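You operate a simulated robot arm through the tools that you are given. There is no shell and no other tool.

You run a simulated two-armed robot. Do the job below in one go: nothing can be reset, and whatever is moved stays where it is left.

TASK
Add green dye to the pot, top it up with water and stir.
Fine: empty the yellow-rimmed cup of dye in; water from the grey bottle up to 600 ml; cup and bottle go back; turn the knob till no streak shows; leave the pumps and tubs. Set down upright: cup with the yellow rim, grey water bottle.

The check looks at the end state, three seconds after you hand in, the way a careful person would. Anything else that was tipped, shoved, dropped, spilled or broken makes it a failure.

THE ROBOT
Two 7-joint arms with two-finger parallel grippers on one trunk that stands fixed in place. Base frame: the origin is at the foot of the trunk, x ahead of it, y to its left, z up; the work surface is at about z = 860. Readings come in mm, degrees, newtons and seconds.
The left shoulder is at [70, 177, 1195], the right one opposite. With the tool pointing down near the work surface each hand reaches from about 280 to 720 mm from the base axis, measured 20 degrees to its own side. Payload 3.43 kg a hand.
The TCP of each hand is the grasp point between the finger pads, 30 mm short of the fingertips. In the tool frame z runs along the fingers and y along their closing line. Largest opening 94 mm; finger width 28, thickness 10; the body of the gripper, 50 by 96 mm, starts 55 mm behind the TCP.
Orientation is that of the tool frame in the base frame, as a unit quaternion [w, x, y, z]. With the fingers straight down and closing along the base's y, the tool's x points along the base's -x, its y along +y and its z along -z.

THE INTERFACE
- The arms move only by the tool step_arm. It takes "left_rows", "right_rows" or both (then of equal length, played together; a hand with none holds still); each is a list that holds one entry, the list of rows, each a list of 7 numbers: the finger opening in mm, from 0 to 94, then the shift along the base's x, y, z in mm, then the turn, a rotation vector about the base's x, y, z in degrees. In form: [[[claw, dx, dy, dz, rx, ry, rz], ...]]. A call has 1 to 20 rows; each row is the pose to reach, as a shift and turn from the pose commanded when the call began. A row lasts 0.2 s, in which the tool goes at most 50 mm and 8.6 degrees; a call with a longer step from one row to the next is refused whole, and so is a gripper value outside its range. Where a pose cannot be reached the arm comes as near as it can. A force on the tool above 40 N (or 10 N above the force at the start of the call, whichever is more), or a blocked arm, ends the call early, and 0.2 s more pass. Each finger travels about 153 mm/s and halts on what it meets, pressing with about 21 N; the grip force reading is that of the motor and also rises with nothing between the fingers. The clock runs only during rows and for 0.2 s after the last one: add rows that repeat a pose to give the fingers time. The reply holds the time, the measured pose of the TCP, the force on the tool along the base axes, the opening and the grip force, in the units named above and with some noise, with the torque about the TCP (base axes, N m) and any sound that the robot's microphone picked up, and new pictures: "views" is both (left out), scene, wrist or none (wrist: the cameras of the hands that moved).
- Cameras (640 x 400 px; columns grow to the right, rows downward): "scene" is now at [135, -30.3, 1516.8]; the picture's right is [-0.37, -0.93, -0.00], its down [-0.57, 0.22, -0.79] and it looks along [0.74, -0.29, -0.61] (base axes); focal length 308 px, centre (320, 200). "left" rides on the left gripper at [76, -14, -103] in its tool frame; the picture's right is [0.18, 0.98, 0.00], its down [-0.75, 0.14, -0.64] and it looks along [-0.63, 0.12, 0.77] (tool axes); focal length 243 px, centre (320, 200). "right" rides on the right gripper at [76, 14, -102] in its tool frame; the picture's right is [-0.18, 0.98, 0.00], its down [-0.75, -0.14, -0.64] and it looks along [-0.63, -0.12, 0.77] (tool axes); focal length 243 px, centre (320, 200). There is no depth. A picture from a camera that has moved, and an enlarged one, comes with that camera's place and axes in the base frame and with its lens. The place of the scene camera against the robot may be out by one fixed shift of up to 12 mm in any direction.
- raise_lower(by): slides the trunk up (or, below 0, down) by that many mm; the arms and the scene camera ride with it, the base frame stays. It gives what a move gives, with no picture.
- turn_head(pan, tilt): turns the head with the scene camera to pan (to the left, within 86 degrees either way) and tilt (down, from -29 to 69), counted from straight ahead of the robot. It gives what a move gives, and a new picture of the scene camera.
- close_up(camera, box): a new picture of the part [left, top, right, bottom] of that camera's present view, enlarged. It takes no simulated time.
- job_done(): hands the job in; it is judged then, once.

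Nothing tells you positions but the pictures and the camera data. Unless the task says otherwise, let go and move clear before handing in.

The tools are called after "Emit:" as name(argument=value, ...) on one line, values as JSON. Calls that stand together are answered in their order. step_arm: Moves the arms, as the interface text tells. Its arguments: {"type":"object","properties":{"left_rows":{"type":"array","items":{"type":"array","items":{"type":"array","items":{"type":"number"}}}},"right_rows":{"type":"array","items":{"type":"array","items":{"type":"array","items":{"type":"number"}}}},"views":{"type":"string","enum":["both","scene","wrist","none"]}},"required":[]} The other tools are called the same way: raise_lower (by) moves the trunk up or down; turn_head (pan, tilt) turns the head that bears the scene camera; close_up (camera, box) takes an enlarged picture of a part of a camera's view; job_done () hands the job in.

At the start:

```text
time_s: 0.0
left_position: [414.5, 85.7, 1231.6]
left_ee_rot: [0.0, -0.001, 1.0, 0.001]
left_force: [-0.4, 0.1, -0.4]
left_moment: [0.01, -0.03, 0.03]
left_width: 93.9
left_gripper_force: 0.1
right_position: [465.1, -368.2, 1261.6]
right_ee_rot: [0.0, 0.0, 1.0, 0.0]
right_force: [0.2, -0.4, -0.4]
right_moment: [0.01, 0.0, -0.01]
right_width: 93.9
right_gripper_force: 0.1
trunk travel left (down, up): [-775.0, 65.0]
head pan, tilt (commanded): [-21.7, 37.5]
```

scene: 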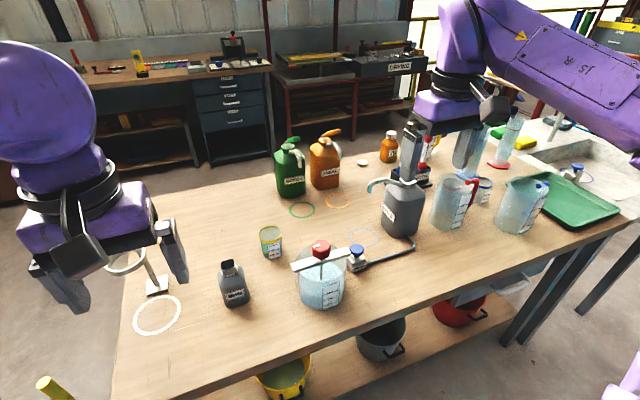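
right: 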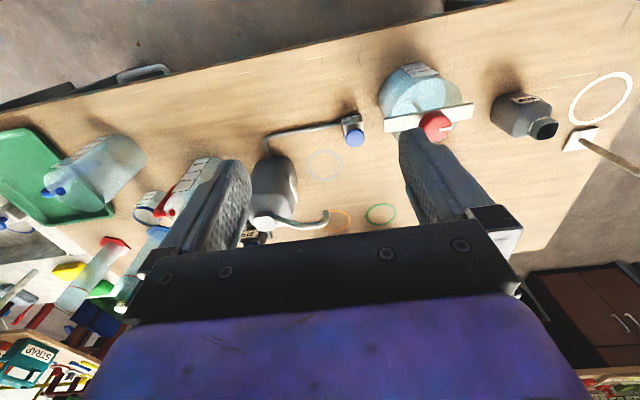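
left: 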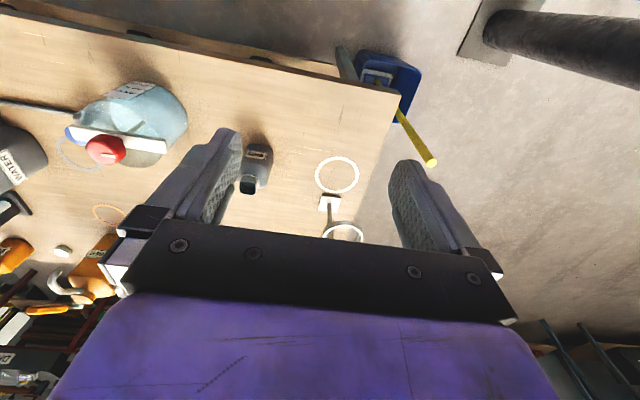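

I see a bench with a beaker pot (red knob on a bar across it), a yellow-rimmed cup, a small grey bottle, a larger grey "WATER" pump container with a pipe, and other tubs. I'll look at details before moving anything.

Emit:
close_up(camera="scene", box=[250, 210, 410, 310])

Emit:
close_up(camera="scene", box=[200, 220, 360, 320])

Emit:
close_up(camera="scene", box=[340, 120, 500, 220])

Emit:
close_up(camera="scene", box=[240, 120, 400, 220])

Emit:
close_up(camera="scene", box=[100, 230, 260, 330])

Emit:
close_up(camera="scene", box=[420, 100, 640, 240])

```text
4.00 times, centred on (330, 260) of scene
camera zoom: at [135.0, -30.3, 1516.8], right [-0.37, -0.93, 0.0], down [-0.57, 0.22, -0.79], along [0.74, -0.29, -0.61], focal length 1232 px, centre (280, -40)
```

zoom: 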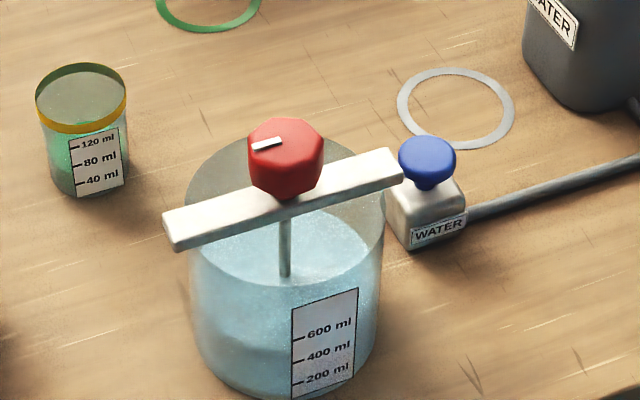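

```text
4.00 times, centred on (280, 270) of scene
camera zoom: at [135.0, -30.3, 1516.8], right [-0.37, -0.93, 0.0], down [-0.57, 0.22, -0.79], along [0.74, -0.29, -0.61], focal length 1232 px, centre (480, -80)
```

zoom: 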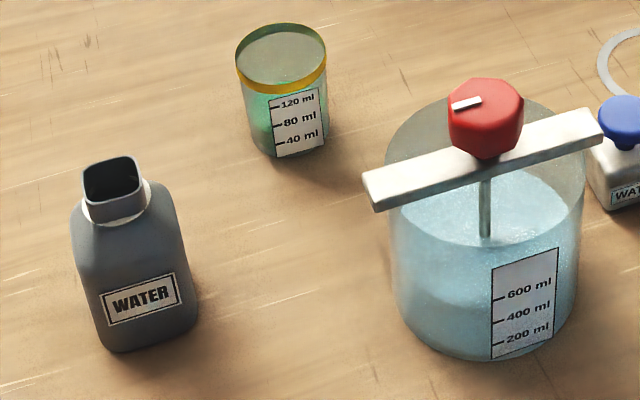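

```text
4.00 times, centred on (420, 170) of scene
camera zoom: at [135.0, -30.3, 1516.8], right [-0.37, -0.93, 0.0], down [-0.57, 0.22, -0.79], along [0.74, -0.29, -0.61], focal length 1232 px, centre (-80, 320)
```

zoom: 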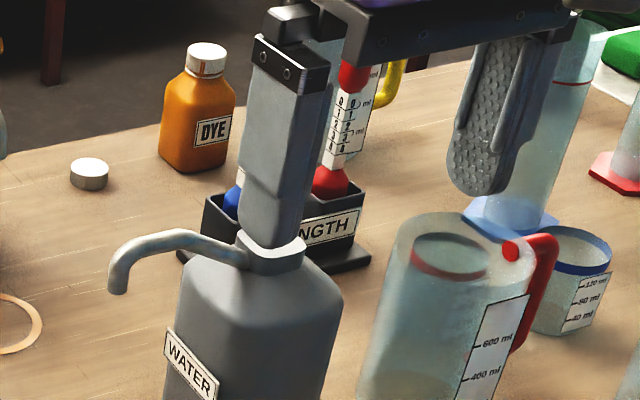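

```text
4.00 times, centred on (320, 170) of scene
camera zoom: at [135.0, -30.3, 1516.8], right [-0.37, -0.93, 0.0], down [-0.57, 0.22, -0.79], along [0.74, -0.29, -0.61], focal length 1232 px, centre (320, 320)
```

zoom: 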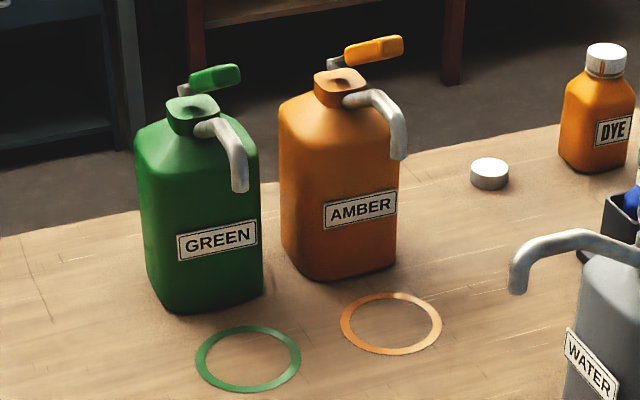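

```text
4.00 times, centred on (180, 280) of scene
camera zoom: at [135.0, -30.3, 1516.8], right [-0.37, -0.93, 0.0], down [-0.57, 0.22, -0.79], along [0.74, -0.29, -0.61], focal length 1232 px, centre (880, -120)
```

zoom: 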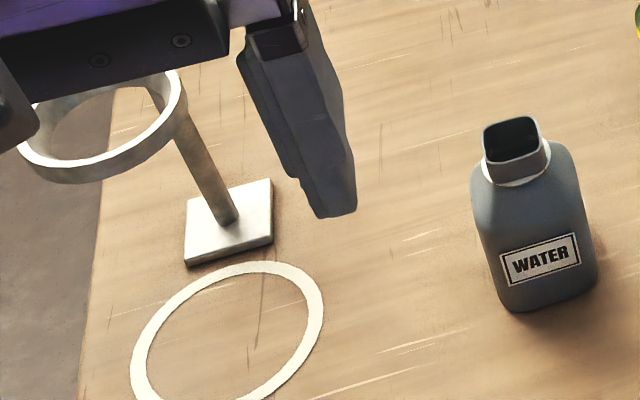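

```text
2.86 times, centred on (530, 170) of scene
camera zoom: at [135.0, -30.3, 1516.8], right [-0.37, -0.93, 0.0], down [-0.57, 0.22, -0.79], along [0.74, -0.29, -0.61], focal length 880 px, centre (-280, 286)
```

zoom: 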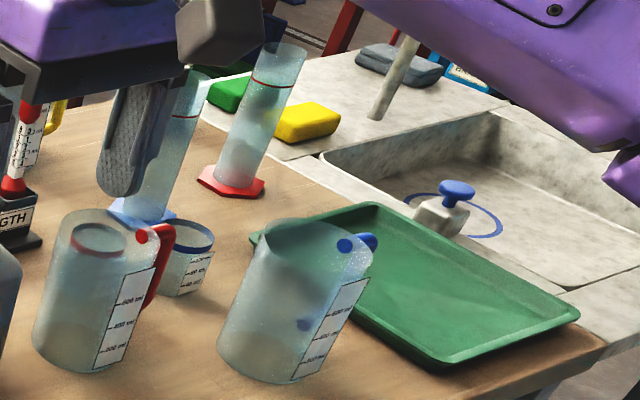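

The pot with its red-knobbed stirrer is near (580,-210), the yellow-rimmed cup near (743,-122), and the small grey WATER bottle near (631,-5). I'll zoom in further, using the wrist views too, to refine those positions and read the levels.

Emit:
close_up(camera="scene", box=[290, 235, 354, 315])

Emit:
close_up(camera="scene", box=[252, 220, 292, 262])

Emit:
close_up(camera="right", box=[360, 50, 600, 200])

Emit:
close_up(camera="left", box=[40, 60, 280, 210])

Emit:
close_up(camera="scene", box=[210, 250, 260, 312])

```text
5.00 times, centred on (322, 275) of scene
camera zoom: at [135.0, -30.3, 1516.8], right [-0.37, -0.93, 0.0], down [-0.57, 0.22, -0.79], along [0.74, -0.29, -0.61], focal length 1540 px, centre (310, -175)
```

zoom: 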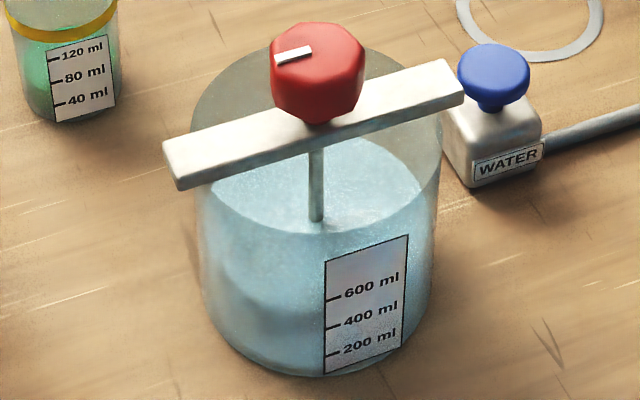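

```text
9.52 times, centred on (272, 241) of scene
camera zoom: at [135.0, -30.3, 1516.8], right [-0.37, -0.93, 0.0], down [-0.57, 0.22, -0.79], along [0.74, -0.29, -0.61], focal length 2934 px, centre (777, -190)
```

zoom: 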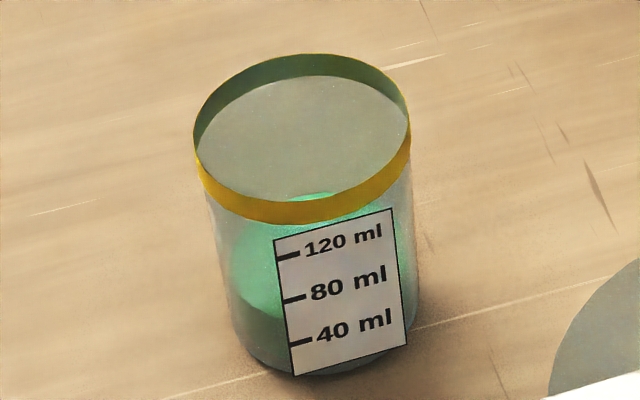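

```text
2.67 times, centred on (480, 125) of right
camera zoom: at [388.5, -353.1, 1363.7], right [0.18, 0.98, 0.0], down [0.75, -0.14, 0.64], along [0.63, -0.12, -0.77], focal length 647 px, centre (-107, 400)
```

zoom: 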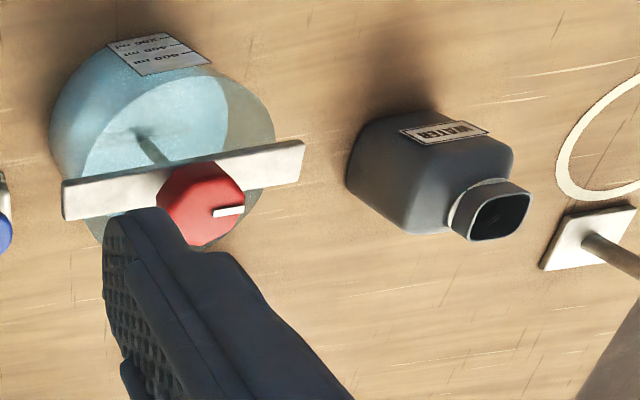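

```text
2.67 times, centred on (160, 135) of left
camera zoom: at [339.4, 70.7, 1335.2], right [-0.19, 0.98, 0.0], down [0.75, 0.14, 0.64], along [0.63, 0.12, -0.77], focal length 647 px, centre (747, 373)
```

zoom: 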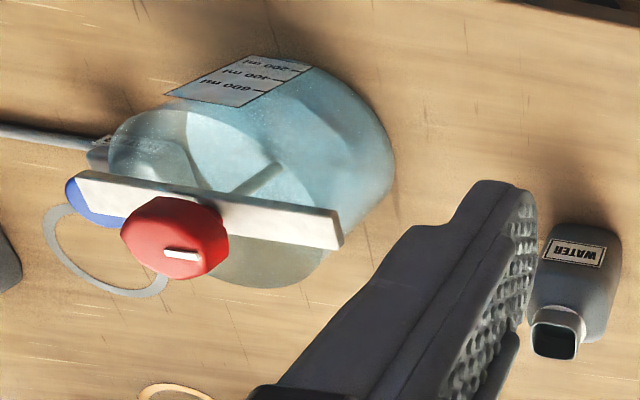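

```text
6.45 times, centred on (235, 281) of scene
camera zoom: at [135.0, -30.3, 1516.8], right [-0.37, -0.93, 0.0], down [-0.57, 0.22, -0.79], along [0.74, -0.29, -0.61], focal length 1987 px, centre (868, -323)
```

zoom: 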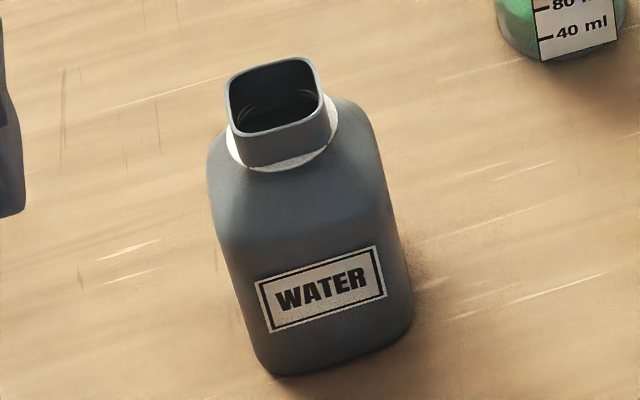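

The wrist views put the pot axis near (565,-210), knob top at z≈1024, bar along y with its +y end at (569,-139,977), and the small bottle's mouth at (626,-10,980). The pot reads about 400 ml now and the cup about 60 ml. I'll bring the right hand down with a 45° forward tilt to look at the cup and pot side-on.

Emit:
step_arm(right_rows=[[[94, 0, 27, -29, 0, -5, 0], [94, 0, 54, -58, 0, -10, 0], [94, 0, 81, -87, 0, -15, 0], [94, 0, 108, -116, 0, -20, 0], [94, 0, 135, -145, 0, -25, 0], [94, 0, 162, -174, 0, -30, 0], [94, 0, 189, -203, 0, -35, 0], [94, 0, 216, -232, 0, -40, 0], [94, 0, 243, -261, 0, -45, 0], [94, 0, 243, -261, 0, -45, 0]]], views="both")

```text
time_s: 2.2
left_position: [416.1, 85.2, 1233.5]
left_ee_rot: [0.0, 0.0, 1.0, 0.001]
left_force: [-0.6, 0.7, -0.9]
left_moment: [0.02, 0.01, 0.03]
left_width: 94.0
left_gripper_force: 0.0
right_position: [464.9, -119.2, 1003.5]
right_ee_rot: [0.382, 0.0, 0.924, -0.001]
right_force: [0.1, -0.8, 0.0]
right_moment: [0.0, -0.01, 0.01]
right_width: 94.0
right_gripper_force: 0.0
right hand out of reach, approached as far as the arm can: row 5, 6, 7, 8, 9, 10
trunk travel left (down, up): [-775.0, 65.0]
head pan, tilt (commanded): [-21.7, 37.5]
camera scene: at [135.4, -31.7, 1516.7], right [-0.37, -0.93, 0.0], down [-0.57, 0.23, -0.79], along [0.74, -0.29, -0.61], focal length 308 px, centre (320, 200)
camera right: at [338.2, -104.6, 1021.7], right [0.13, 0.98, 0.13], down [0.08, -0.14, 0.99], along [0.99, -0.12, -0.1], focal length 243 px, centre (320, 200)
```

scene: 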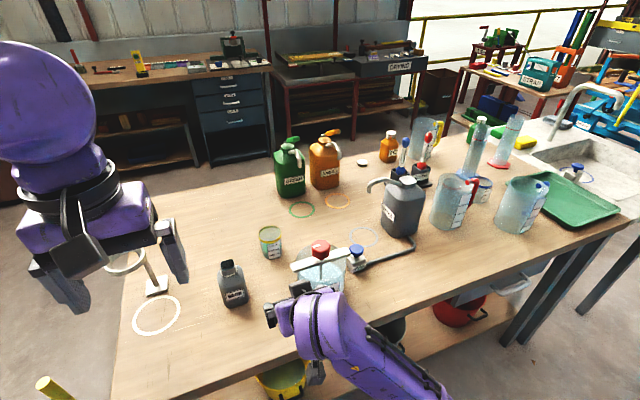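
right: 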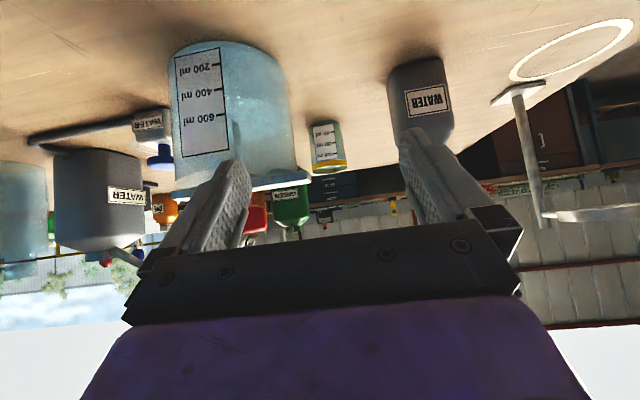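

The right hand came within 6 mm of the target (folded close to its near limit) and now gives a level, upside-down view of pot, cup and bottle. I'll zoom in on these to read levels and positions.

Emit:
close_up(camera="right", box=[160, 30, 320, 200])

Emit:
close_up(camera="right", box=[290, 100, 370, 190])

Emit:
close_up(camera="right", box=[370, 40, 480, 180])

Emit:
close_up(camera="scene", box=[210, 210, 410, 335])

```text
2.35 times, centred on (240, 115) of right
camera zoom: at [338.2, -104.6, 1021.7], right [0.13, 0.98, 0.13], down [0.08, -0.14, 0.99], along [0.99, -0.12, -0.1], focal length 571 px, centre (508, 400)
```

zoom: 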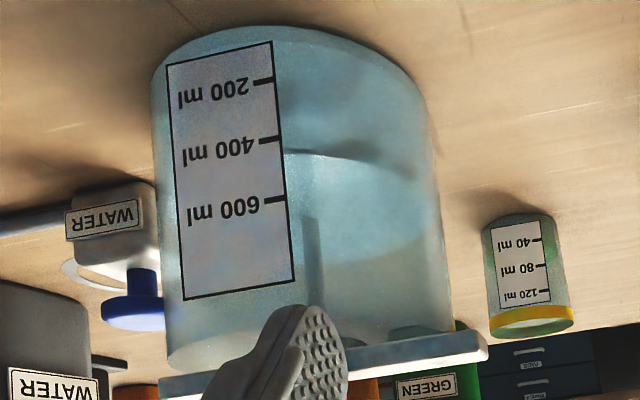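

```text
4.44 times, centred on (330, 145) of right
camera zoom: at [338.2, -104.6, 1021.7], right [0.13, 0.98, 0.13], down [0.08, -0.14, 0.99], along [0.99, -0.12, -0.1], focal length 1078 px, centre (276, 444)
```

zoom: 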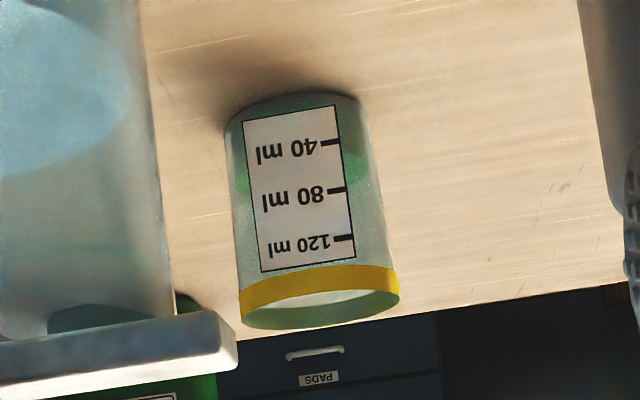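

```text
2.86 times, centred on (425, 110) of right
camera zoom: at [338.2, -104.6, 1021.7], right [0.13, 0.98, 0.13], down [0.08, -0.14, 0.99], along [0.99, -0.12, -0.1], focal length 693 px, centre (20, 457)
```

zoom: 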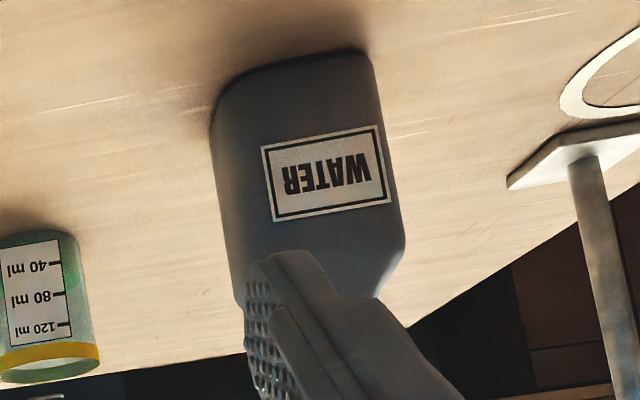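

```text
3.20 times, centred on (310, 272) of scene
camera zoom: at [135.4, -31.7, 1516.7], right [-0.37, -0.93, 0.0], down [-0.57, 0.23, -0.79], along [0.74, -0.29, -0.61], focal length 986 px, centre (352, -32)
```

zoom: 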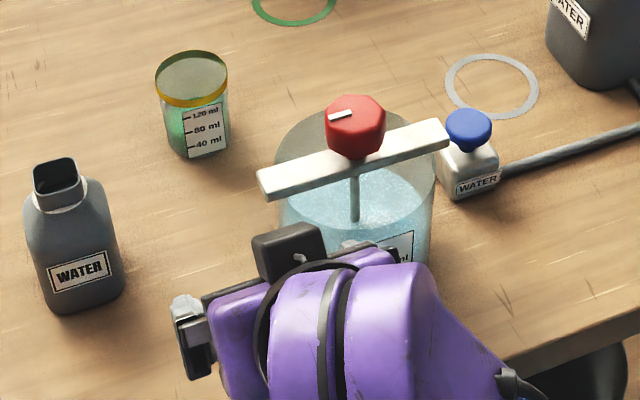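

The cup sits at about (740,-128), 60 mm wide and 73 mm tall, holding ~55 ml; the pot holds ~430 ml; the small bottle's axis is at (626,-10). I'll raise the right hand over the bar and carry it forward toward the cup with a slight yaw.

Emit:
step_arm(right_rows=[[[94, 0, 2, 45, 0, 0, 0], [94, 0, 4, 90, 0, 0, -4], [94, 10, 6, 120, 0, 0, -8], [94, 55, 6, 120, 0, 0, -8], [94, 100, 8, 120, 0, 0, -8], [94, 145, 9, 120, 0, 0, -8], [94, 180, 11, 120, 0, 0, -8], [94, 180, 11, 120, 0, 0, -8]]], views="both")

```text
time_s: 4.0
left_position: [415.1, 86.4, 1232.5]
left_ee_rot: [0.0, -0.001, 1.0, -0.001]
left_force: [0.2, 0.6, -0.7]
left_moment: [-0.01, -0.03, 0.0]
left_width: 94.1
left_gripper_force: 0.1
right_position: [636.1, -105.9, 1129.3]
right_ee_rot: [0.38, 0.063, 0.922, -0.03]
right_force: [-0.1, -1.1, 0.4]
right_moment: [0.04, 0.01, -0.02]
right_width: 93.9
right_gripper_force: 0.2
right hand out of reach, approached as far as the arm can: row 7, 8
trunk travel left (down, up): [-775.0, 65.0]
head pan, tilt (commanded): [-21.7, 37.5]
camera scene: at [134.4, -30.6, 1516.8], right [-0.37, -0.93, 0.0], down [-0.57, 0.23, -0.79], along [0.74, -0.29, -0.61], focal length 308 px, centre (320, 200)
camera right: at [512.4, -73.2, 1148.5], right [0.26, 0.96, 0.12], down [0.06, -0.14, 0.99], along [0.96, -0.25, -0.1], focal length 243 px, centre (320, 200)
```

scene: 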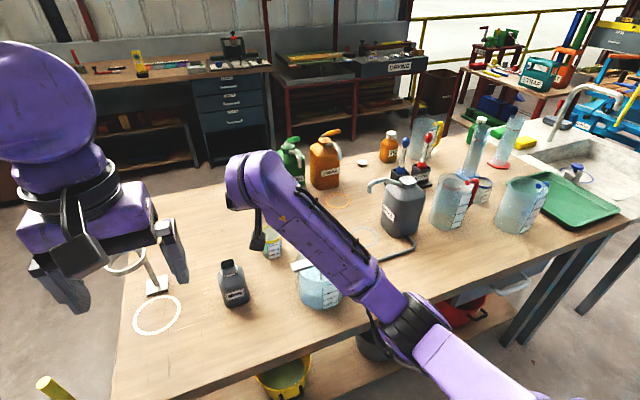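
right: 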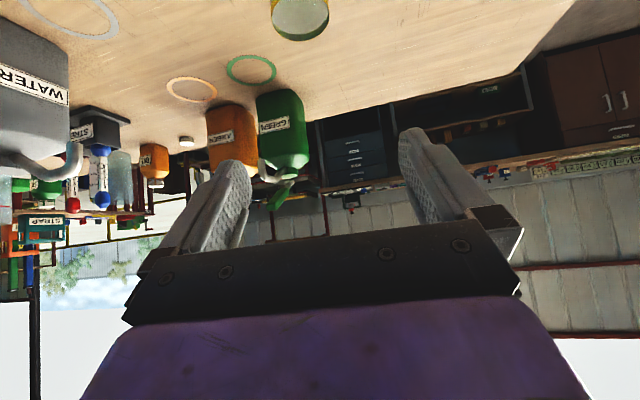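

The target at that height was just out of reach (stopped ~10 mm short), so I'll check whether going lower, nearer the bench, regains reach. Everything here is still well above the bar and bottle.

Emit:
step_arm(right_rows=[[[94, 0, 0, -35, 0, 0, 0], [94, 0, 0, -70, 0, 0, 0], [94, 5, -1, -100, 0, 0, 0], [94, 10, -3, -120, 0, 0, 0], [94, 10, -3, -120, 0, 0, 0]]], views="both")

```text
time_s: 5.2
left_position: [415.5, 86.4, 1233.4]
left_ee_rot: [0.0, -0.001, 1.0, 0.0]
left_force: [-0.2, 0.5, -1.2]
left_moment: [0.02, 0.05, -0.01]
left_width: 94.3
left_gripper_force: 0.2
right_position: [591.8, -89.3, 1070.5]
right_ee_rot: [0.381, 0.064, 0.922, -0.029]
right_force: [0.3, 0.0, -0.1]
right_moment: [0.03, 0.0, 0.03]
right_width: 93.6
right_gripper_force: 0.0
right hand out of reach, approached as far as the arm can: row 1, 2, 3, 4, 5
trunk travel left (down, up): [-775.0, 65.0]
head pan, tilt (commanded): [-21.7, 37.5]
camera scene: at [135.1, -30.0, 1516.8], right [-0.37, -0.93, 0.0], down [-0.57, 0.22, -0.79], along [0.74, -0.29, -0.61], focal length 308 px, centre (320, 200)
camera right: at [468.2, -58.5, 1090.0], right [0.27, 0.96, 0.12], down [0.06, -0.15, 0.99], along [0.96, -0.25, -0.1], focal length 243 px, centre (320, 200)
```

scene: 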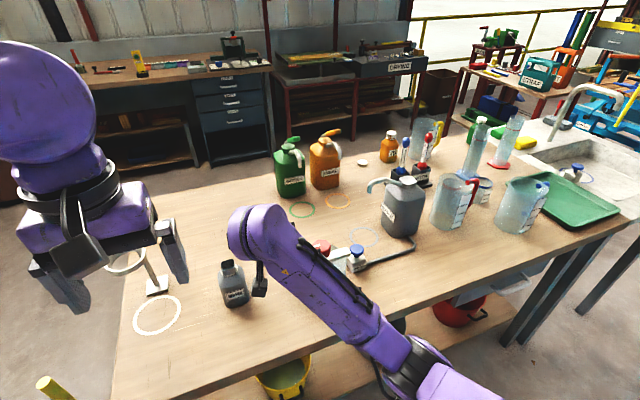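
right: 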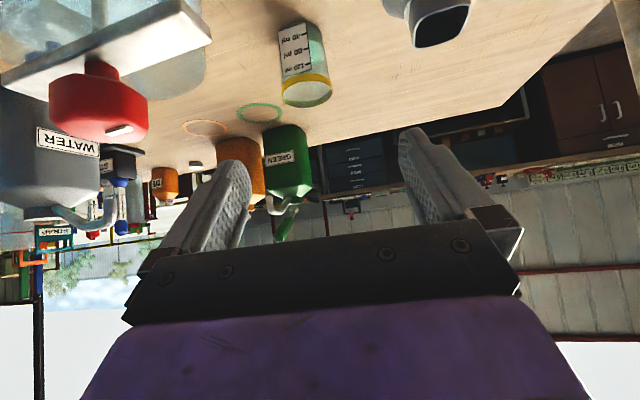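

Going lower at this tilt pulled the hand back, so this is a wrist-bend limit rather than plain length. I'll test a steeper tilt (65° down) at safe height to learn which orientation reaches further.

Emit:
step_arm(right_rows=[[[94, 0, 0, 30, 1.0, 6.9, 0], [94, 0, 0, 50, 1.9, 13.9, 0], [94, 0, 0, 60, 2.8, 19.8, 0], [94, 0, 0, 60, 2.8, 19.8, 0]]], views="none")

```text
time_s: 6.2
left_position: [415.6, 86.5, 1232.8]
left_ee_rot: [-0.001, -0.001, 1.0, 0.001]
left_force: [-0.1, 0.5, 0.2]
left_moment: [0.02, 0.02, -0.02]
left_width: 94.0
left_gripper_force: 0.1
right_position: [591.4, -88.0, 1131.9]
right_ee_rot: [0.216, 0.068, 0.974, -0.015]
right_force: [-0.6, -0.2, -0.4]
right_moment: [0.02, 0.01, 0.01]
right_width: 93.9
right_gripper_force: 0.0
trunk travel left (down, up): [-775.0, 65.0]
head pan, tilt (commanded): [-21.7, 37.5]
```

At 65° tilt the pose is reachable. Next I'll try going forward and down at this tilt, staying above the bar and the bottle neck.

Emit:
step_arm(right_rows=[[[94, 30, -8, -20, 0, 0, 0], [94, 60, -20, -40, 0, 0, 0], [94, 75, -29, -75, 0, 0, 0], [94, 80, -33, -110, 0, 0, 0], [94, 80, -33, -110, 0, 0, 0]]], views="both")

```text
time_s: 7.4
left_position: [414.8, 85.5, 1233.5]
left_ee_rot: [0.0, -0.001, 1.0, 0.0]
left_force: [-0.7, 0.3, 0.0]
left_moment: [0.02, 0.01, -0.03]
left_width: 94.2
left_gripper_force: 0.1
right_position: [668.1, -123.1, 1027.0]
right_ee_rot: [0.214, 0.065, 0.975, -0.018]
right_force: [-0.4, -0.8, -0.1]
right_moment: [0.01, -0.03, -0.02]
right_width: 94.0
right_gripper_force: 0.0
right hand out of reach, approached as far as the arm can: row 4, 5
trunk travel left (down, up): [-775.0, 65.0]
head pan, tilt (commanded): [-21.7, 37.5]
camera scene: at [134.6, -30.0, 1516.8], right [-0.37, -0.93, 0.0], down [-0.57, 0.22, -0.79], along [0.74, -0.29, -0.61], focal length 308 px, centre (320, 200)
camera right: at [557.0, -93.9, 1088.7], right [0.3, 0.95, 0.07], down [0.39, -0.19, 0.9], along [0.87, -0.24, -0.43], focal length 243 px, centre (320, 200)
```

scene: 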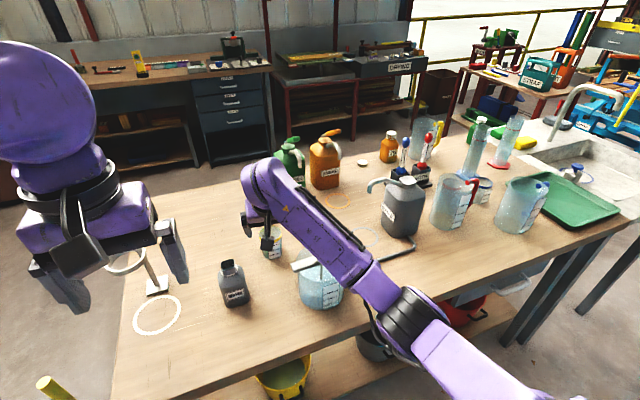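
right: 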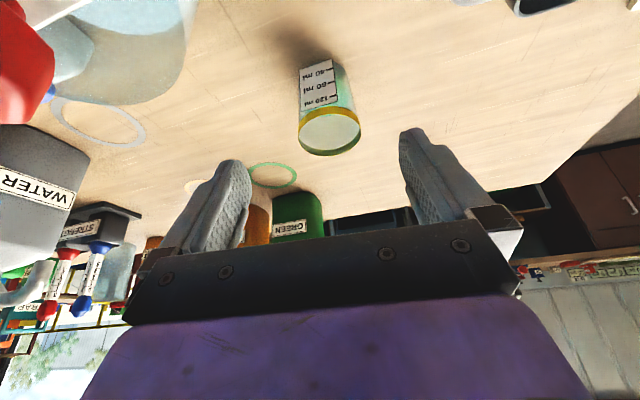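

The arm prefers its tool heading inward rather than outward. I'll raise the hand, yaw it to about +15° (pointing slightly left) at ~55° tilt, and then test the reach again.

Emit:
step_arm(right_rows=[[[94, -5, -2, 40, 0.15, -2.5, 5.7], [94, -10, -5, 80, 0.3, -5.1, 11.5], [94, -14, -8, 88, 0.5, -7.6, 17.2], [94, -14, -10, 88, 0.65, -10.2, 23], [94, -14, -10, 88, 0.65, -10.2, 23]]], views="none")

Emit:
step_arm(right_rows=[[[94, 25, 2, 0, 0, 0, 0], [94, 50, 4, 0, 0, 0, 0], [94, 60, 5, -30, 0, 0, 0], [94, 60, 5, -30, 0, 0, 0]]], views="both")

```text
time_s: 8.6
left_position: [415.4, 86.0, 1232.4]
left_ee_rot: [-0.001, -0.001, 1.0, 0.0]
left_force: [-0.1, 0.2, 0.5]
left_moment: [-0.01, 0.02, 0.03]
left_width: 94.0
left_gripper_force: 0.2
right_position: [653.1, -133.3, 1116.0]
right_ee_rot: [0.299, -0.126, 0.945, 0.04]
right_force: [-0.2, 0.4, 0.3]
right_moment: [-0.02, 0.0, -0.01]
right_width: 94.0
right_gripper_force: 0.0
trunk travel left (down, up): [-775.0, 65.0]
head pan, tilt (commanded): [-21.7, 37.5]
```

```text
time_s: 9.6
left_position: [413.9, 86.3, 1232.5]
left_ee_rot: [0.0, -0.001, 1.0, 0.0]
left_force: [0.4, -0.7, -0.1]
left_moment: [-0.01, 0.0, 0.04]
left_width: 94.2
left_gripper_force: 0.1
right_position: [713.0, -128.1, 1085.8]
right_ee_rot: [0.299, -0.126, 0.945, 0.041]
right_force: [-0.5, -0.9, -0.5]
right_moment: [0.02, 0.0, 0.01]
right_width: 94.0
right_gripper_force: 0.0
trunk travel left (down, up): [-775.0, 65.0]
head pan, tilt (commanded): [-21.7, 37.5]
camera scene: at [134.8, -30.1, 1516.8], right [-0.37, -0.93, 0.0], down [-0.57, 0.22, -0.79], along [0.74, -0.29, -0.61], focal length 308 px, centre (320, 200)
camera right: at [590.7, -145.9, 1125.8], right [-0.11, 0.99, 0.11], down [0.27, -0.07, 0.96], along [0.96, 0.14, -0.26], focal length 243 px, centre (320, 200)
```

scene: 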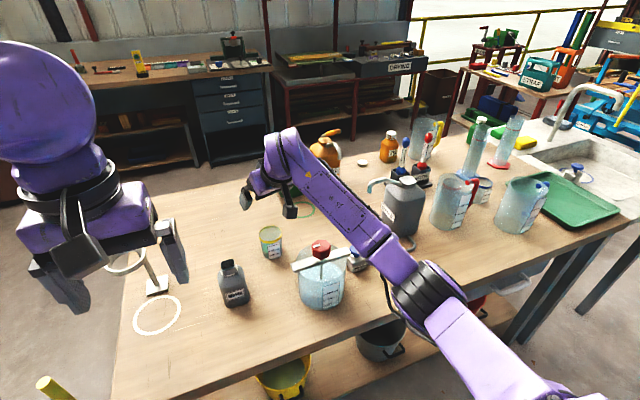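
right: 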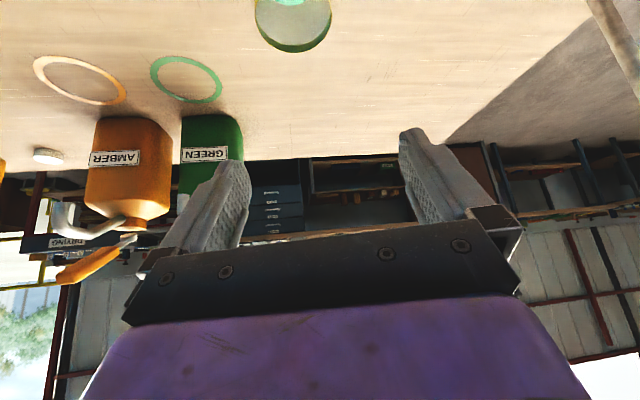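

With the inward heading the right arm reaches well, which suggests the limit is the roll joint near its stop. I'll test rolling the right hand about its own axis by −170° in free air here, so the camera is on top and the roll joint is away from that stop.

Emit:
step_arm(right_rows=[[[94, 0, 0, 0, -4.71, -1.26, 6.96], [94, 0, 0, 0, -9.42, -2.52, 13.92], [94, 0, 0, 0, -14.13, -3.78, 20.88], [94, 0, 0, 0, -18.84, -5.04, 27.84], [94, 0, 0, 0, -23.55, -6.3, 34.8], [94, 0, 0, 0, -28.26, -7.56, 41.76], [94, 0, 0, 0, -32.97, -8.82, 48.72], [94, 0, 0, 0, -37.68, -10.08, 55.68], [94, 0, 0, 0, -42.39, -11.34, 62.64], [94, 0, 0, 0, -47.1, -12.6, 69.6], [94, 0, 0, 0, -51.81, -13.86, 76.56], [94, 0, 0, 0, -56.52, -15.12, 83.52], [94, 0, 0, 0, -61.23, -16.38, 90.48], [94, 0, 0, 0, -65.94, -17.64, 97.44], [94, 0, 0, 0, -70.65, -18.9, 104.4], [94, 0, 0, 0, -75.36, -20.16, 111.36], [94, 0, 0, 0, -80.07, -21.42, 118.32], [94, 0, 0, 0, -84.78, -22.68, 125.28], [94, 0, 0, 0, -89.49, -23.94, 132.24], [94, 0, 0, 0, -94.2, -25.2, 139.2]]], views="both")

```text
time_s: 13.8
left_position: [414.5, 85.1, 1233.1]
left_ee_rot: [0.0, -0.001, 1.0, 0.0]
left_force: [-0.2, -0.4, -0.3]
left_moment: [0.01, 0.03, 0.01]
left_width: 93.7
left_gripper_force: 0.1
right_position: [713.3, -130.2, 1085.1]
right_ee_rot: [-0.063, 0.953, 0.043, 0.293]
right_force: [0.1, 0.2, 0.7]
right_moment: [-0.03, 0.04, 0.0]
right_width: 94.1
right_gripper_force: 0.1
trunk travel left (down, up): [-775.0, 65.0]
head pan, tilt (commanded): [-21.7, 37.5]
camera scene: at [135.0, -30.0, 1516.8], right [-0.37, -0.93, 0.0], down [-0.57, 0.22, -0.79], along [0.74, -0.29, -0.61], focal length 308 px, centre (320, 200)
camera right: at [720.4, -154.8, 1211.4], right [-0.04, -0.98, -0.2], down [-0.99, 0.01, 0.12], along [-0.11, 0.2, -0.97], focal length 243 px, centre (320, 200)
```

scene: 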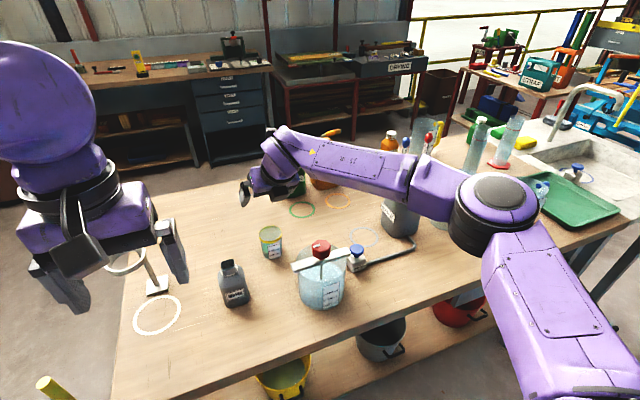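
right: 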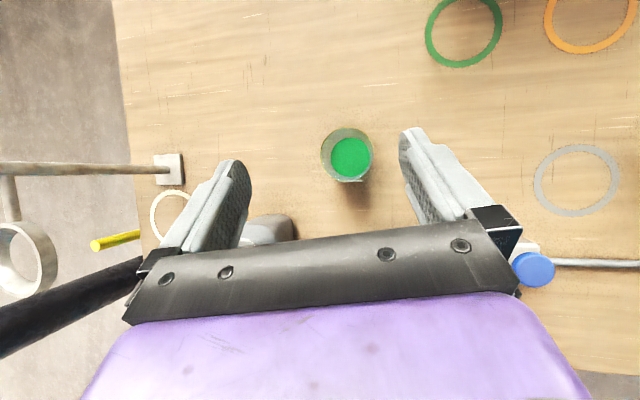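

Rolling worked: the camera is now on top, the elbow swung out to the side, and the cup shows directly below at about (741,-130). I'll set the hand to heading −10°, tilt 45°, at a pre-grasp point above and behind the cup.

Emit:
step_arm(right_rows=[[[94, -22, 5, -6, -1.54, -2.6, -4.3], [94, -44, 10, -12, -3.08, -5.2, -8.65], [94, -66, 15, -18, -4.62, -7.8, -13], [94, -88, 20, -25, -6.16, -10.37, -17.3], [94, -88, 20, -25, -6.16, -10.37, -17.3]]], views="both")

```text
time_s: 15.0
left_position: [416.0, 85.6, 1233.0]
left_ee_rot: [0.0, -0.001, 1.0, 0.0]
left_force: [0.6, 0.2, 0.4]
left_moment: [-0.04, -0.02, -0.03]
left_width: 94.1
left_gripper_force: 0.0
right_position: [626.0, -107.6, 1061.5]
right_ee_rot: [0.035, 0.92, -0.082, 0.381]
right_force: [-1.0, -0.4, 0.1]
right_moment: [0.01, -0.01, 0.01]
right_width: 94.0
right_gripper_force: 0.1
trunk travel left (down, up): [-775.0, 65.0]
head pan, tilt (commanded): [-21.7, 37.5]
camera scene: at [135.3, -30.5, 1516.7], right [-0.37, -0.93, 0.0], down [-0.57, 0.23, -0.79], along [0.74, -0.29, -0.61], focal length 308 px, centre (320, 200)
camera right: at [603.7, -118.9, 1186.6], right [-0.3, -0.94, -0.13], down [-0.95, 0.31, -0.08], along [0.11, 0.1, -0.99], focal length 243 px, centre (320, 200)
```

scene: 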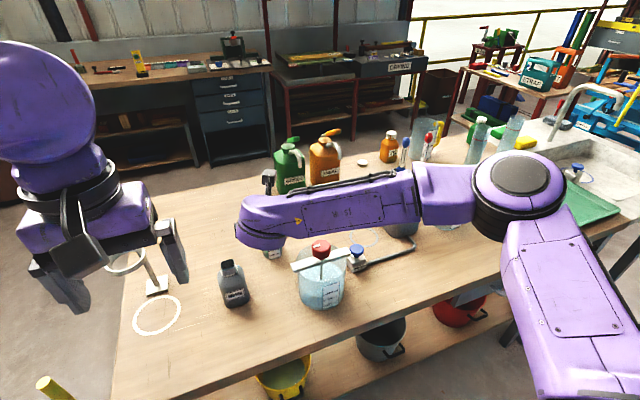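
right: 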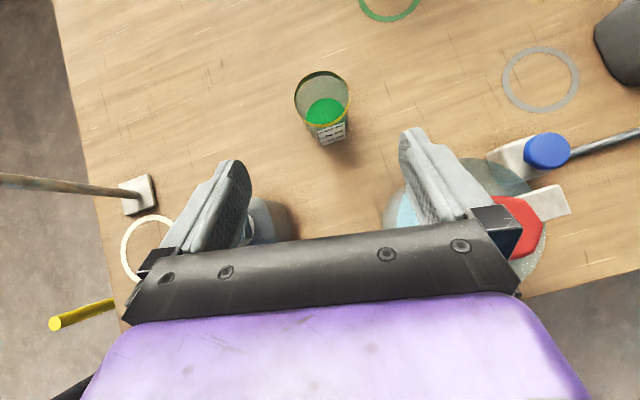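

The pre-grasp orientation is exactly as intended. I'll zoom on the cup through the wrist camera to fix its centre before closing in.

Emit:
close_up(camera="right", box=[280, 60, 370, 150])

Emit:
close_up(camera="scene", box=[220, 160, 360, 260])

```text
4.44 times, centred on (325, 105) of right
camera zoom: at [603.7, -118.9, 1186.6], right [-0.3, -0.94, -0.13], down [-0.95, 0.31, -0.08], along [0.11, 0.1, -0.99], focal length 1078 px, centre (298, 622)
```

zoom: 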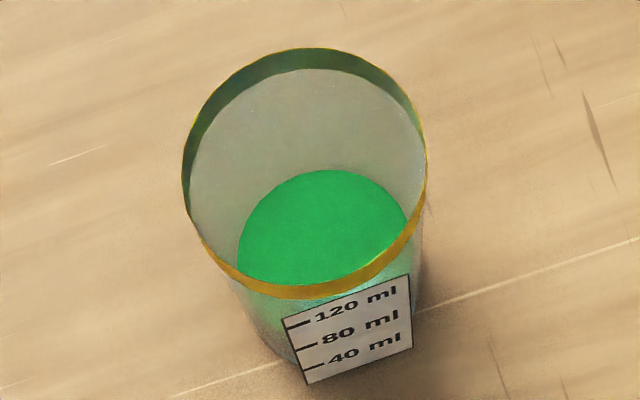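

```text
4.00 times, centred on (290, 210) of scene
camera zoom: at [135.3, -30.5, 1516.7], right [-0.37, -0.93, 0.0], down [-0.57, 0.23, -0.79], along [0.74, -0.29, -0.61], focal length 1232 px, centre (440, 160)
```

zoom: 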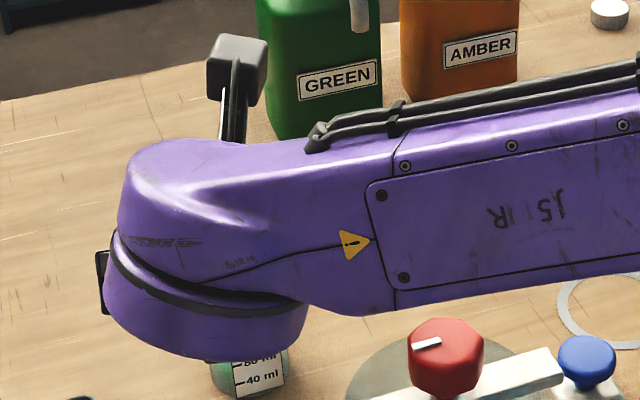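

The cup axis measures (739,-129) with a 30 mm radius. I'll slide in along the tool direction with the fingers open, straddling the cup, and look before closing.

Emit:
step_arm(right_rows=[[[94, 13, -3, -38, 0, 0, 0], [94, 26, -6, -76, 0, 0, 0], [94, 47, -9.7, -97.4, 0, 0, 0], [94, 68, -13.5, -118.7, 0, 0, 0], [94, 89, -17.2, -140, 0, 0, 0], [94, 110, -20.9, -161.5, 0, 0, 0], [94, 110, -20.9, -161.5, 0, 0, 0]]], views="both")

```text
time_s: 16.6
left_position: [415.3, 86.1, 1233.1]
left_ee_rot: [0.0, -0.001, 1.0, 0.0]
left_force: [-0.2, 0.2, -0.2]
left_moment: [0.0, -0.01, -0.02]
left_width: 94.1
left_gripper_force: 0.1
right_position: [734.2, -129.3, 898.6]
right_ee_rot: [0.036, 0.92, -0.082, 0.381]
right_force: [0.0, 0.4, 0.4]
right_moment: [-0.01, -0.01, 0.03]
right_width: 94.2
right_gripper_force: 0.0
trunk travel left (down, up): [-775.0, 65.0]
head pan, tilt (commanded): [-21.7, 37.5]
camera scene: at [134.5, -30.2, 1516.8], right [-0.37, -0.93, 0.0], down [-0.57, 0.22, -0.79], along [0.74, -0.29, -0.61], focal length 308 px, centre (320, 200)
camera right: at [713.3, -139.7, 1025.4], right [-0.3, -0.95, -0.13], down [-0.95, 0.31, -0.08], along [0.11, 0.1, -0.99], focal length 243 px, centre (320, 200)
```

scene: 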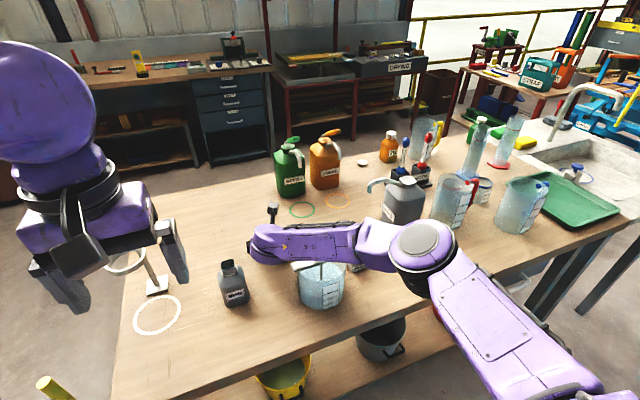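
right: 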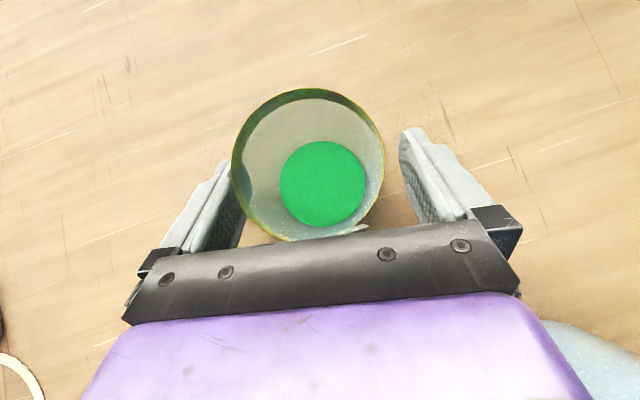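

The cup stands centred between the open fingers, with the palm plate ~10 mm clear of its rim. Closing the grip now.

Emit:
step_arm(right_rows=[[[70, 0, 0, 0, 0, 0, 0], [40, 0, 0, 0, 0, 0, 0], [40, 0, 0, 0, 0, 0, 0], [40, 0, 0, 0, 0, 0, 0]]], views="wrist")

```text
time_s: 17.6
left_position: [415.0, 86.1, 1232.2]
left_ee_rot: [0.0, -0.001, 1.0, 0.0]
left_force: [-0.9, 0.4, 0.2]
left_moment: [0.0, 0.0, 0.0]
left_width: 94.1
left_gripper_force: 0.1
right_position: [734.3, -130.3, 899.0]
right_ee_rot: [0.036, 0.92, -0.081, 0.381]
right_force: [-0.4, -0.4, 0.7]
right_moment: [0.0, -0.01, 0.01]
right_width: 60.3
right_gripper_force: 21.3
trunk travel left (down, up): [-775.0, 65.0]
head pan, tilt (commanded): [-21.7, 37.5]
camera right: at [713.4, -139.8, 1025.6], right [-0.3, -0.95, -0.13], down [-0.95, 0.31, -0.08], along [0.11, 0.1, -0.99], focal length 243 px, centre (320, 200)
```

right: 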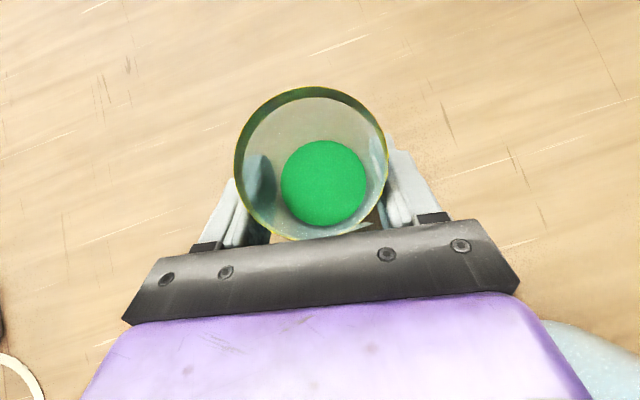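

The cup is gripped (60 mm, 21 N). Before lifting, I'll bring the left hand to a lookout on the left side so its camera sees the pot from the side during pouring.

Emit:
step_arm(left_rows=[[[94, 3, 0, -18, 0, 0, -8.1], [94, 7, 0, -36, 0, 0, -16.2], [94, 11, -1, -54, 0, 0, -24.3], [94, 14, -2, -72, 0, 0, -32.4], [94, 18, -2, -90, 0, 0, -40.5], [94, 22, -3, -108, 0, 0, -48.6], [94, 25, -3, -126, 0, 0, -56.7], [94, 29, -4, -144, 0, 0, -64.8], [94, 32, -4, -162, 0, 0, -72.9], [94, 36, -5, -180, 0, 0, -81], [94, 36, -5, -180, 0, 0, -81]]], views="none")

Emit:
step_arm(left_rows=[[[94, 0, 0, -5, -8.2, -1.3, 0], [94, 0, 0, -10, -16.4, -2.6, 0], [94, 0, 0, -15, -24.7, -3.9, 0], [94, 0, 0, -15, -24.7, -3.9, 0]]], views="both")

```text
time_s: 20.0
left_position: [449.7, 80.5, 1052.5]
left_ee_rot: [0.0, 0.65, 0.76, 0.0]
left_force: [0.0, -1.0, 0.2]
left_moment: [-0.02, 0.04, -0.01]
left_width: 94.1
left_gripper_force: 0.0
right_position: [736.5, -130.4, 899.0]
right_ee_rot: [0.036, 0.921, -0.081, 0.38]
right_force: [0.5, -0.1, 2.3]
right_moment: [-0.09, -0.01, 0.02]
right_width: 60.2
right_gripper_force: 21.1
trunk travel left (down, up): [-775.0, 65.0]
head pan, tilt (commanded): [-21.7, 37.5]
```

```text
time_s: 21.0
left_position: [450.7, 79.5, 1038.3]
left_ee_rot: [0.165, 0.634, 0.742, -0.142]
left_force: [-0.1, -0.8, 0.3]
left_moment: [-0.01, 0.0, -0.02]
left_width: 93.8
left_gripper_force: 0.0
right_position: [735.1, -129.8, 899.9]
right_ee_rot: [0.034, 0.921, -0.08, 0.38]
right_force: [-0.3, 0.0, 2.0]
right_moment: [-0.01, -0.02, 0.02]
right_width: 60.0
right_gripper_force: 20.9
trunk travel left (down, up): [-775.0, 65.0]
head pan, tilt (commanded): [-21.7, 37.5]
camera scene: at [134.6, -30.7, 1516.8], right [-0.37, -0.93, 0.0], down [-0.57, 0.23, -0.79], along [0.74, -0.29, -0.61], focal length 308 px, centre (320, 200)
camera left: at [418.9, 188.6, 1098.3], right [0.94, 0.32, -0.08], down [0.2, -0.38, 0.9], along [0.26, -0.87, -0.43], focal length 243 px, centre (320, 200)
```

scene: 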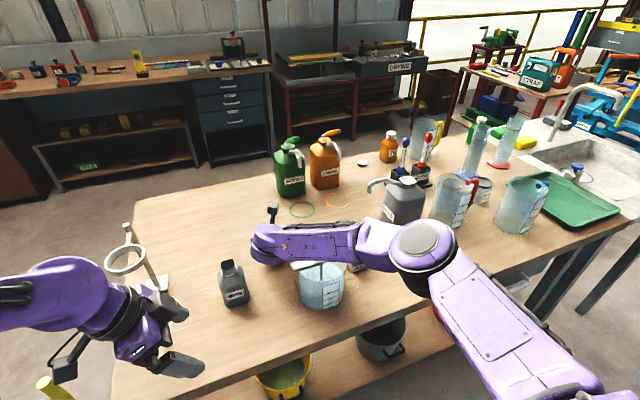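
left: 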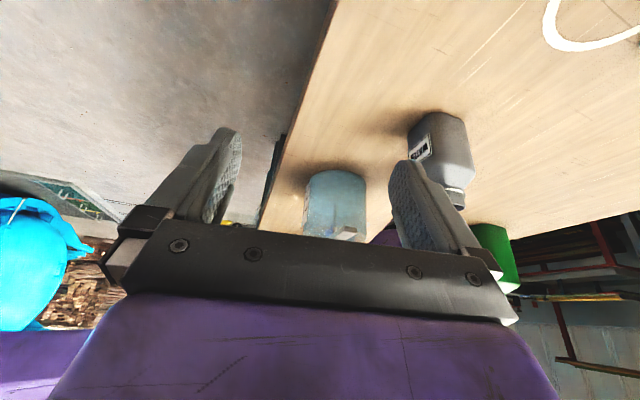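

The left camera sees the pot, but the area above its rim is hidden by the palm plate. I'll tilt the left hand up a further 15°, and then lift the cup straight up.

Emit:
step_arm(left_rows=[[[94, 0, 0, 0, -7.4, -1.15, 0], [94, 0, 0, 0, -14.8, -2.3, 0], [94, 0, 0, 0, -14.8, -2.3, 0]]], views="none")

Emit:
step_arm(right_rows=[[[40, 0, 0, 15, 0, 0, 0], [40, 0, 0, 40, 0, 0, 0], [40, 0, 0, 75, 0, 0, 0], [40, 0, 0, 110, 0, 0, 0], [40, 0, 0, 145, 0, 0, 0], [40, 0, 0, 175, 0, 0, 0], [40, 0, 0, 175, 0, 0, 0]]], views="both")

Emit:
close_up(camera="left", box=[240, 60, 480, 240])

```text
time_s: 21.8
left_position: [450.9, 79.7, 1039.1]
left_ee_rot: [0.259, 0.611, 0.715, -0.222]
left_force: [0.7, -0.1, 0.6]
left_moment: [0.01, -0.02, 0.03]
left_width: 94.1
left_gripper_force: 0.0
right_position: [733.8, -130.5, 899.1]
right_ee_rot: [0.035, 0.92, -0.08, 0.381]
right_force: [0.3, -0.1, 0.5]
right_moment: [-0.02, 0.0, -0.03]
right_width: 59.5
right_gripper_force: 21.0
trunk travel left (down, up): [-775.0, 65.0]
head pan, tilt (commanded): [-21.7, 37.5]
```

```text
time_s: 23.4
left_position: [451.3, 79.8, 1037.9]
left_ee_rot: [0.259, 0.61, 0.714, -0.224]
left_force: [-0.4, -0.6, 0.1]
left_moment: [0.01, 0.01, 0.01]
left_width: 93.9
left_gripper_force: 0.0
right_position: [735.2, -129.6, 1073.9]
right_ee_rot: [0.035, 0.921, -0.08, 0.381]
right_force: [0.7, -0.3, -1.2]
right_moment: [-0.01, -0.02, -0.01]
right_width: 59.5
right_gripper_force: 21.2
trunk travel left (down, up): [-775.0, 65.0]
head pan, tilt (commanded): [-21.7, 37.5]
camera scene: at [135.6, -30.2, 1516.7], right [-0.37, -0.93, 0.0], down [-0.57, 0.22, -0.79], along [0.74, -0.29, -0.61], focal length 308 px, centre (320, 200)
camera right: at [713.8, -139.6, 1199.6], right [-0.3, -0.95, -0.13], down [-0.95, 0.31, -0.08], along [0.11, 0.1, -0.99], focal length 243 px, centre (320, 200)
```

scene: 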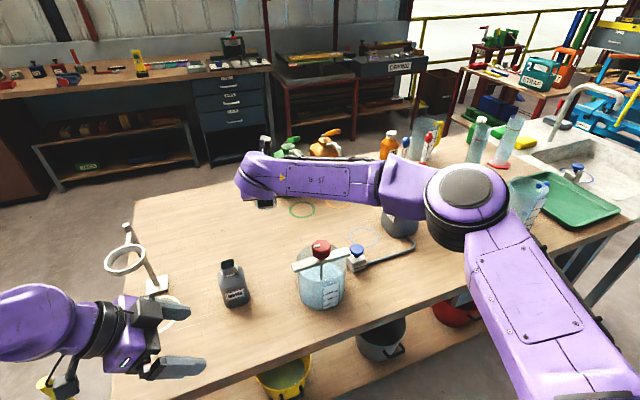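
right: 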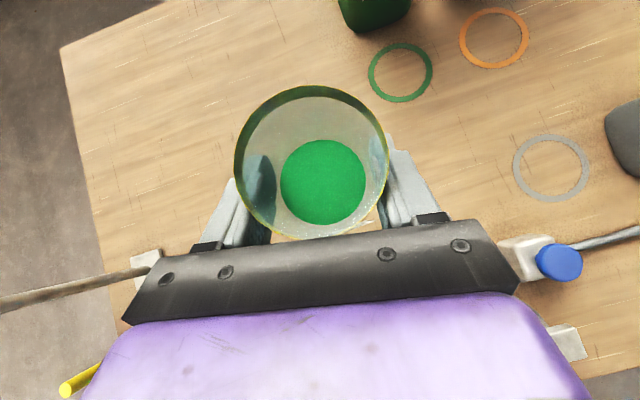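

```text
2.22 times, centred on (360, 150) of left
camera zoom: at [418.3, 200.6, 1067.1], right [0.95, 0.29, -0.12], down [0.17, -0.14, 0.98], along [0.27, -0.95, -0.18], focal length 539 px, centre (231, 311)
```

zoom: 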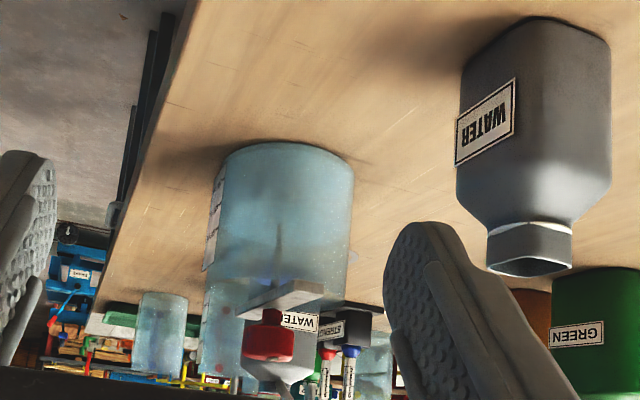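

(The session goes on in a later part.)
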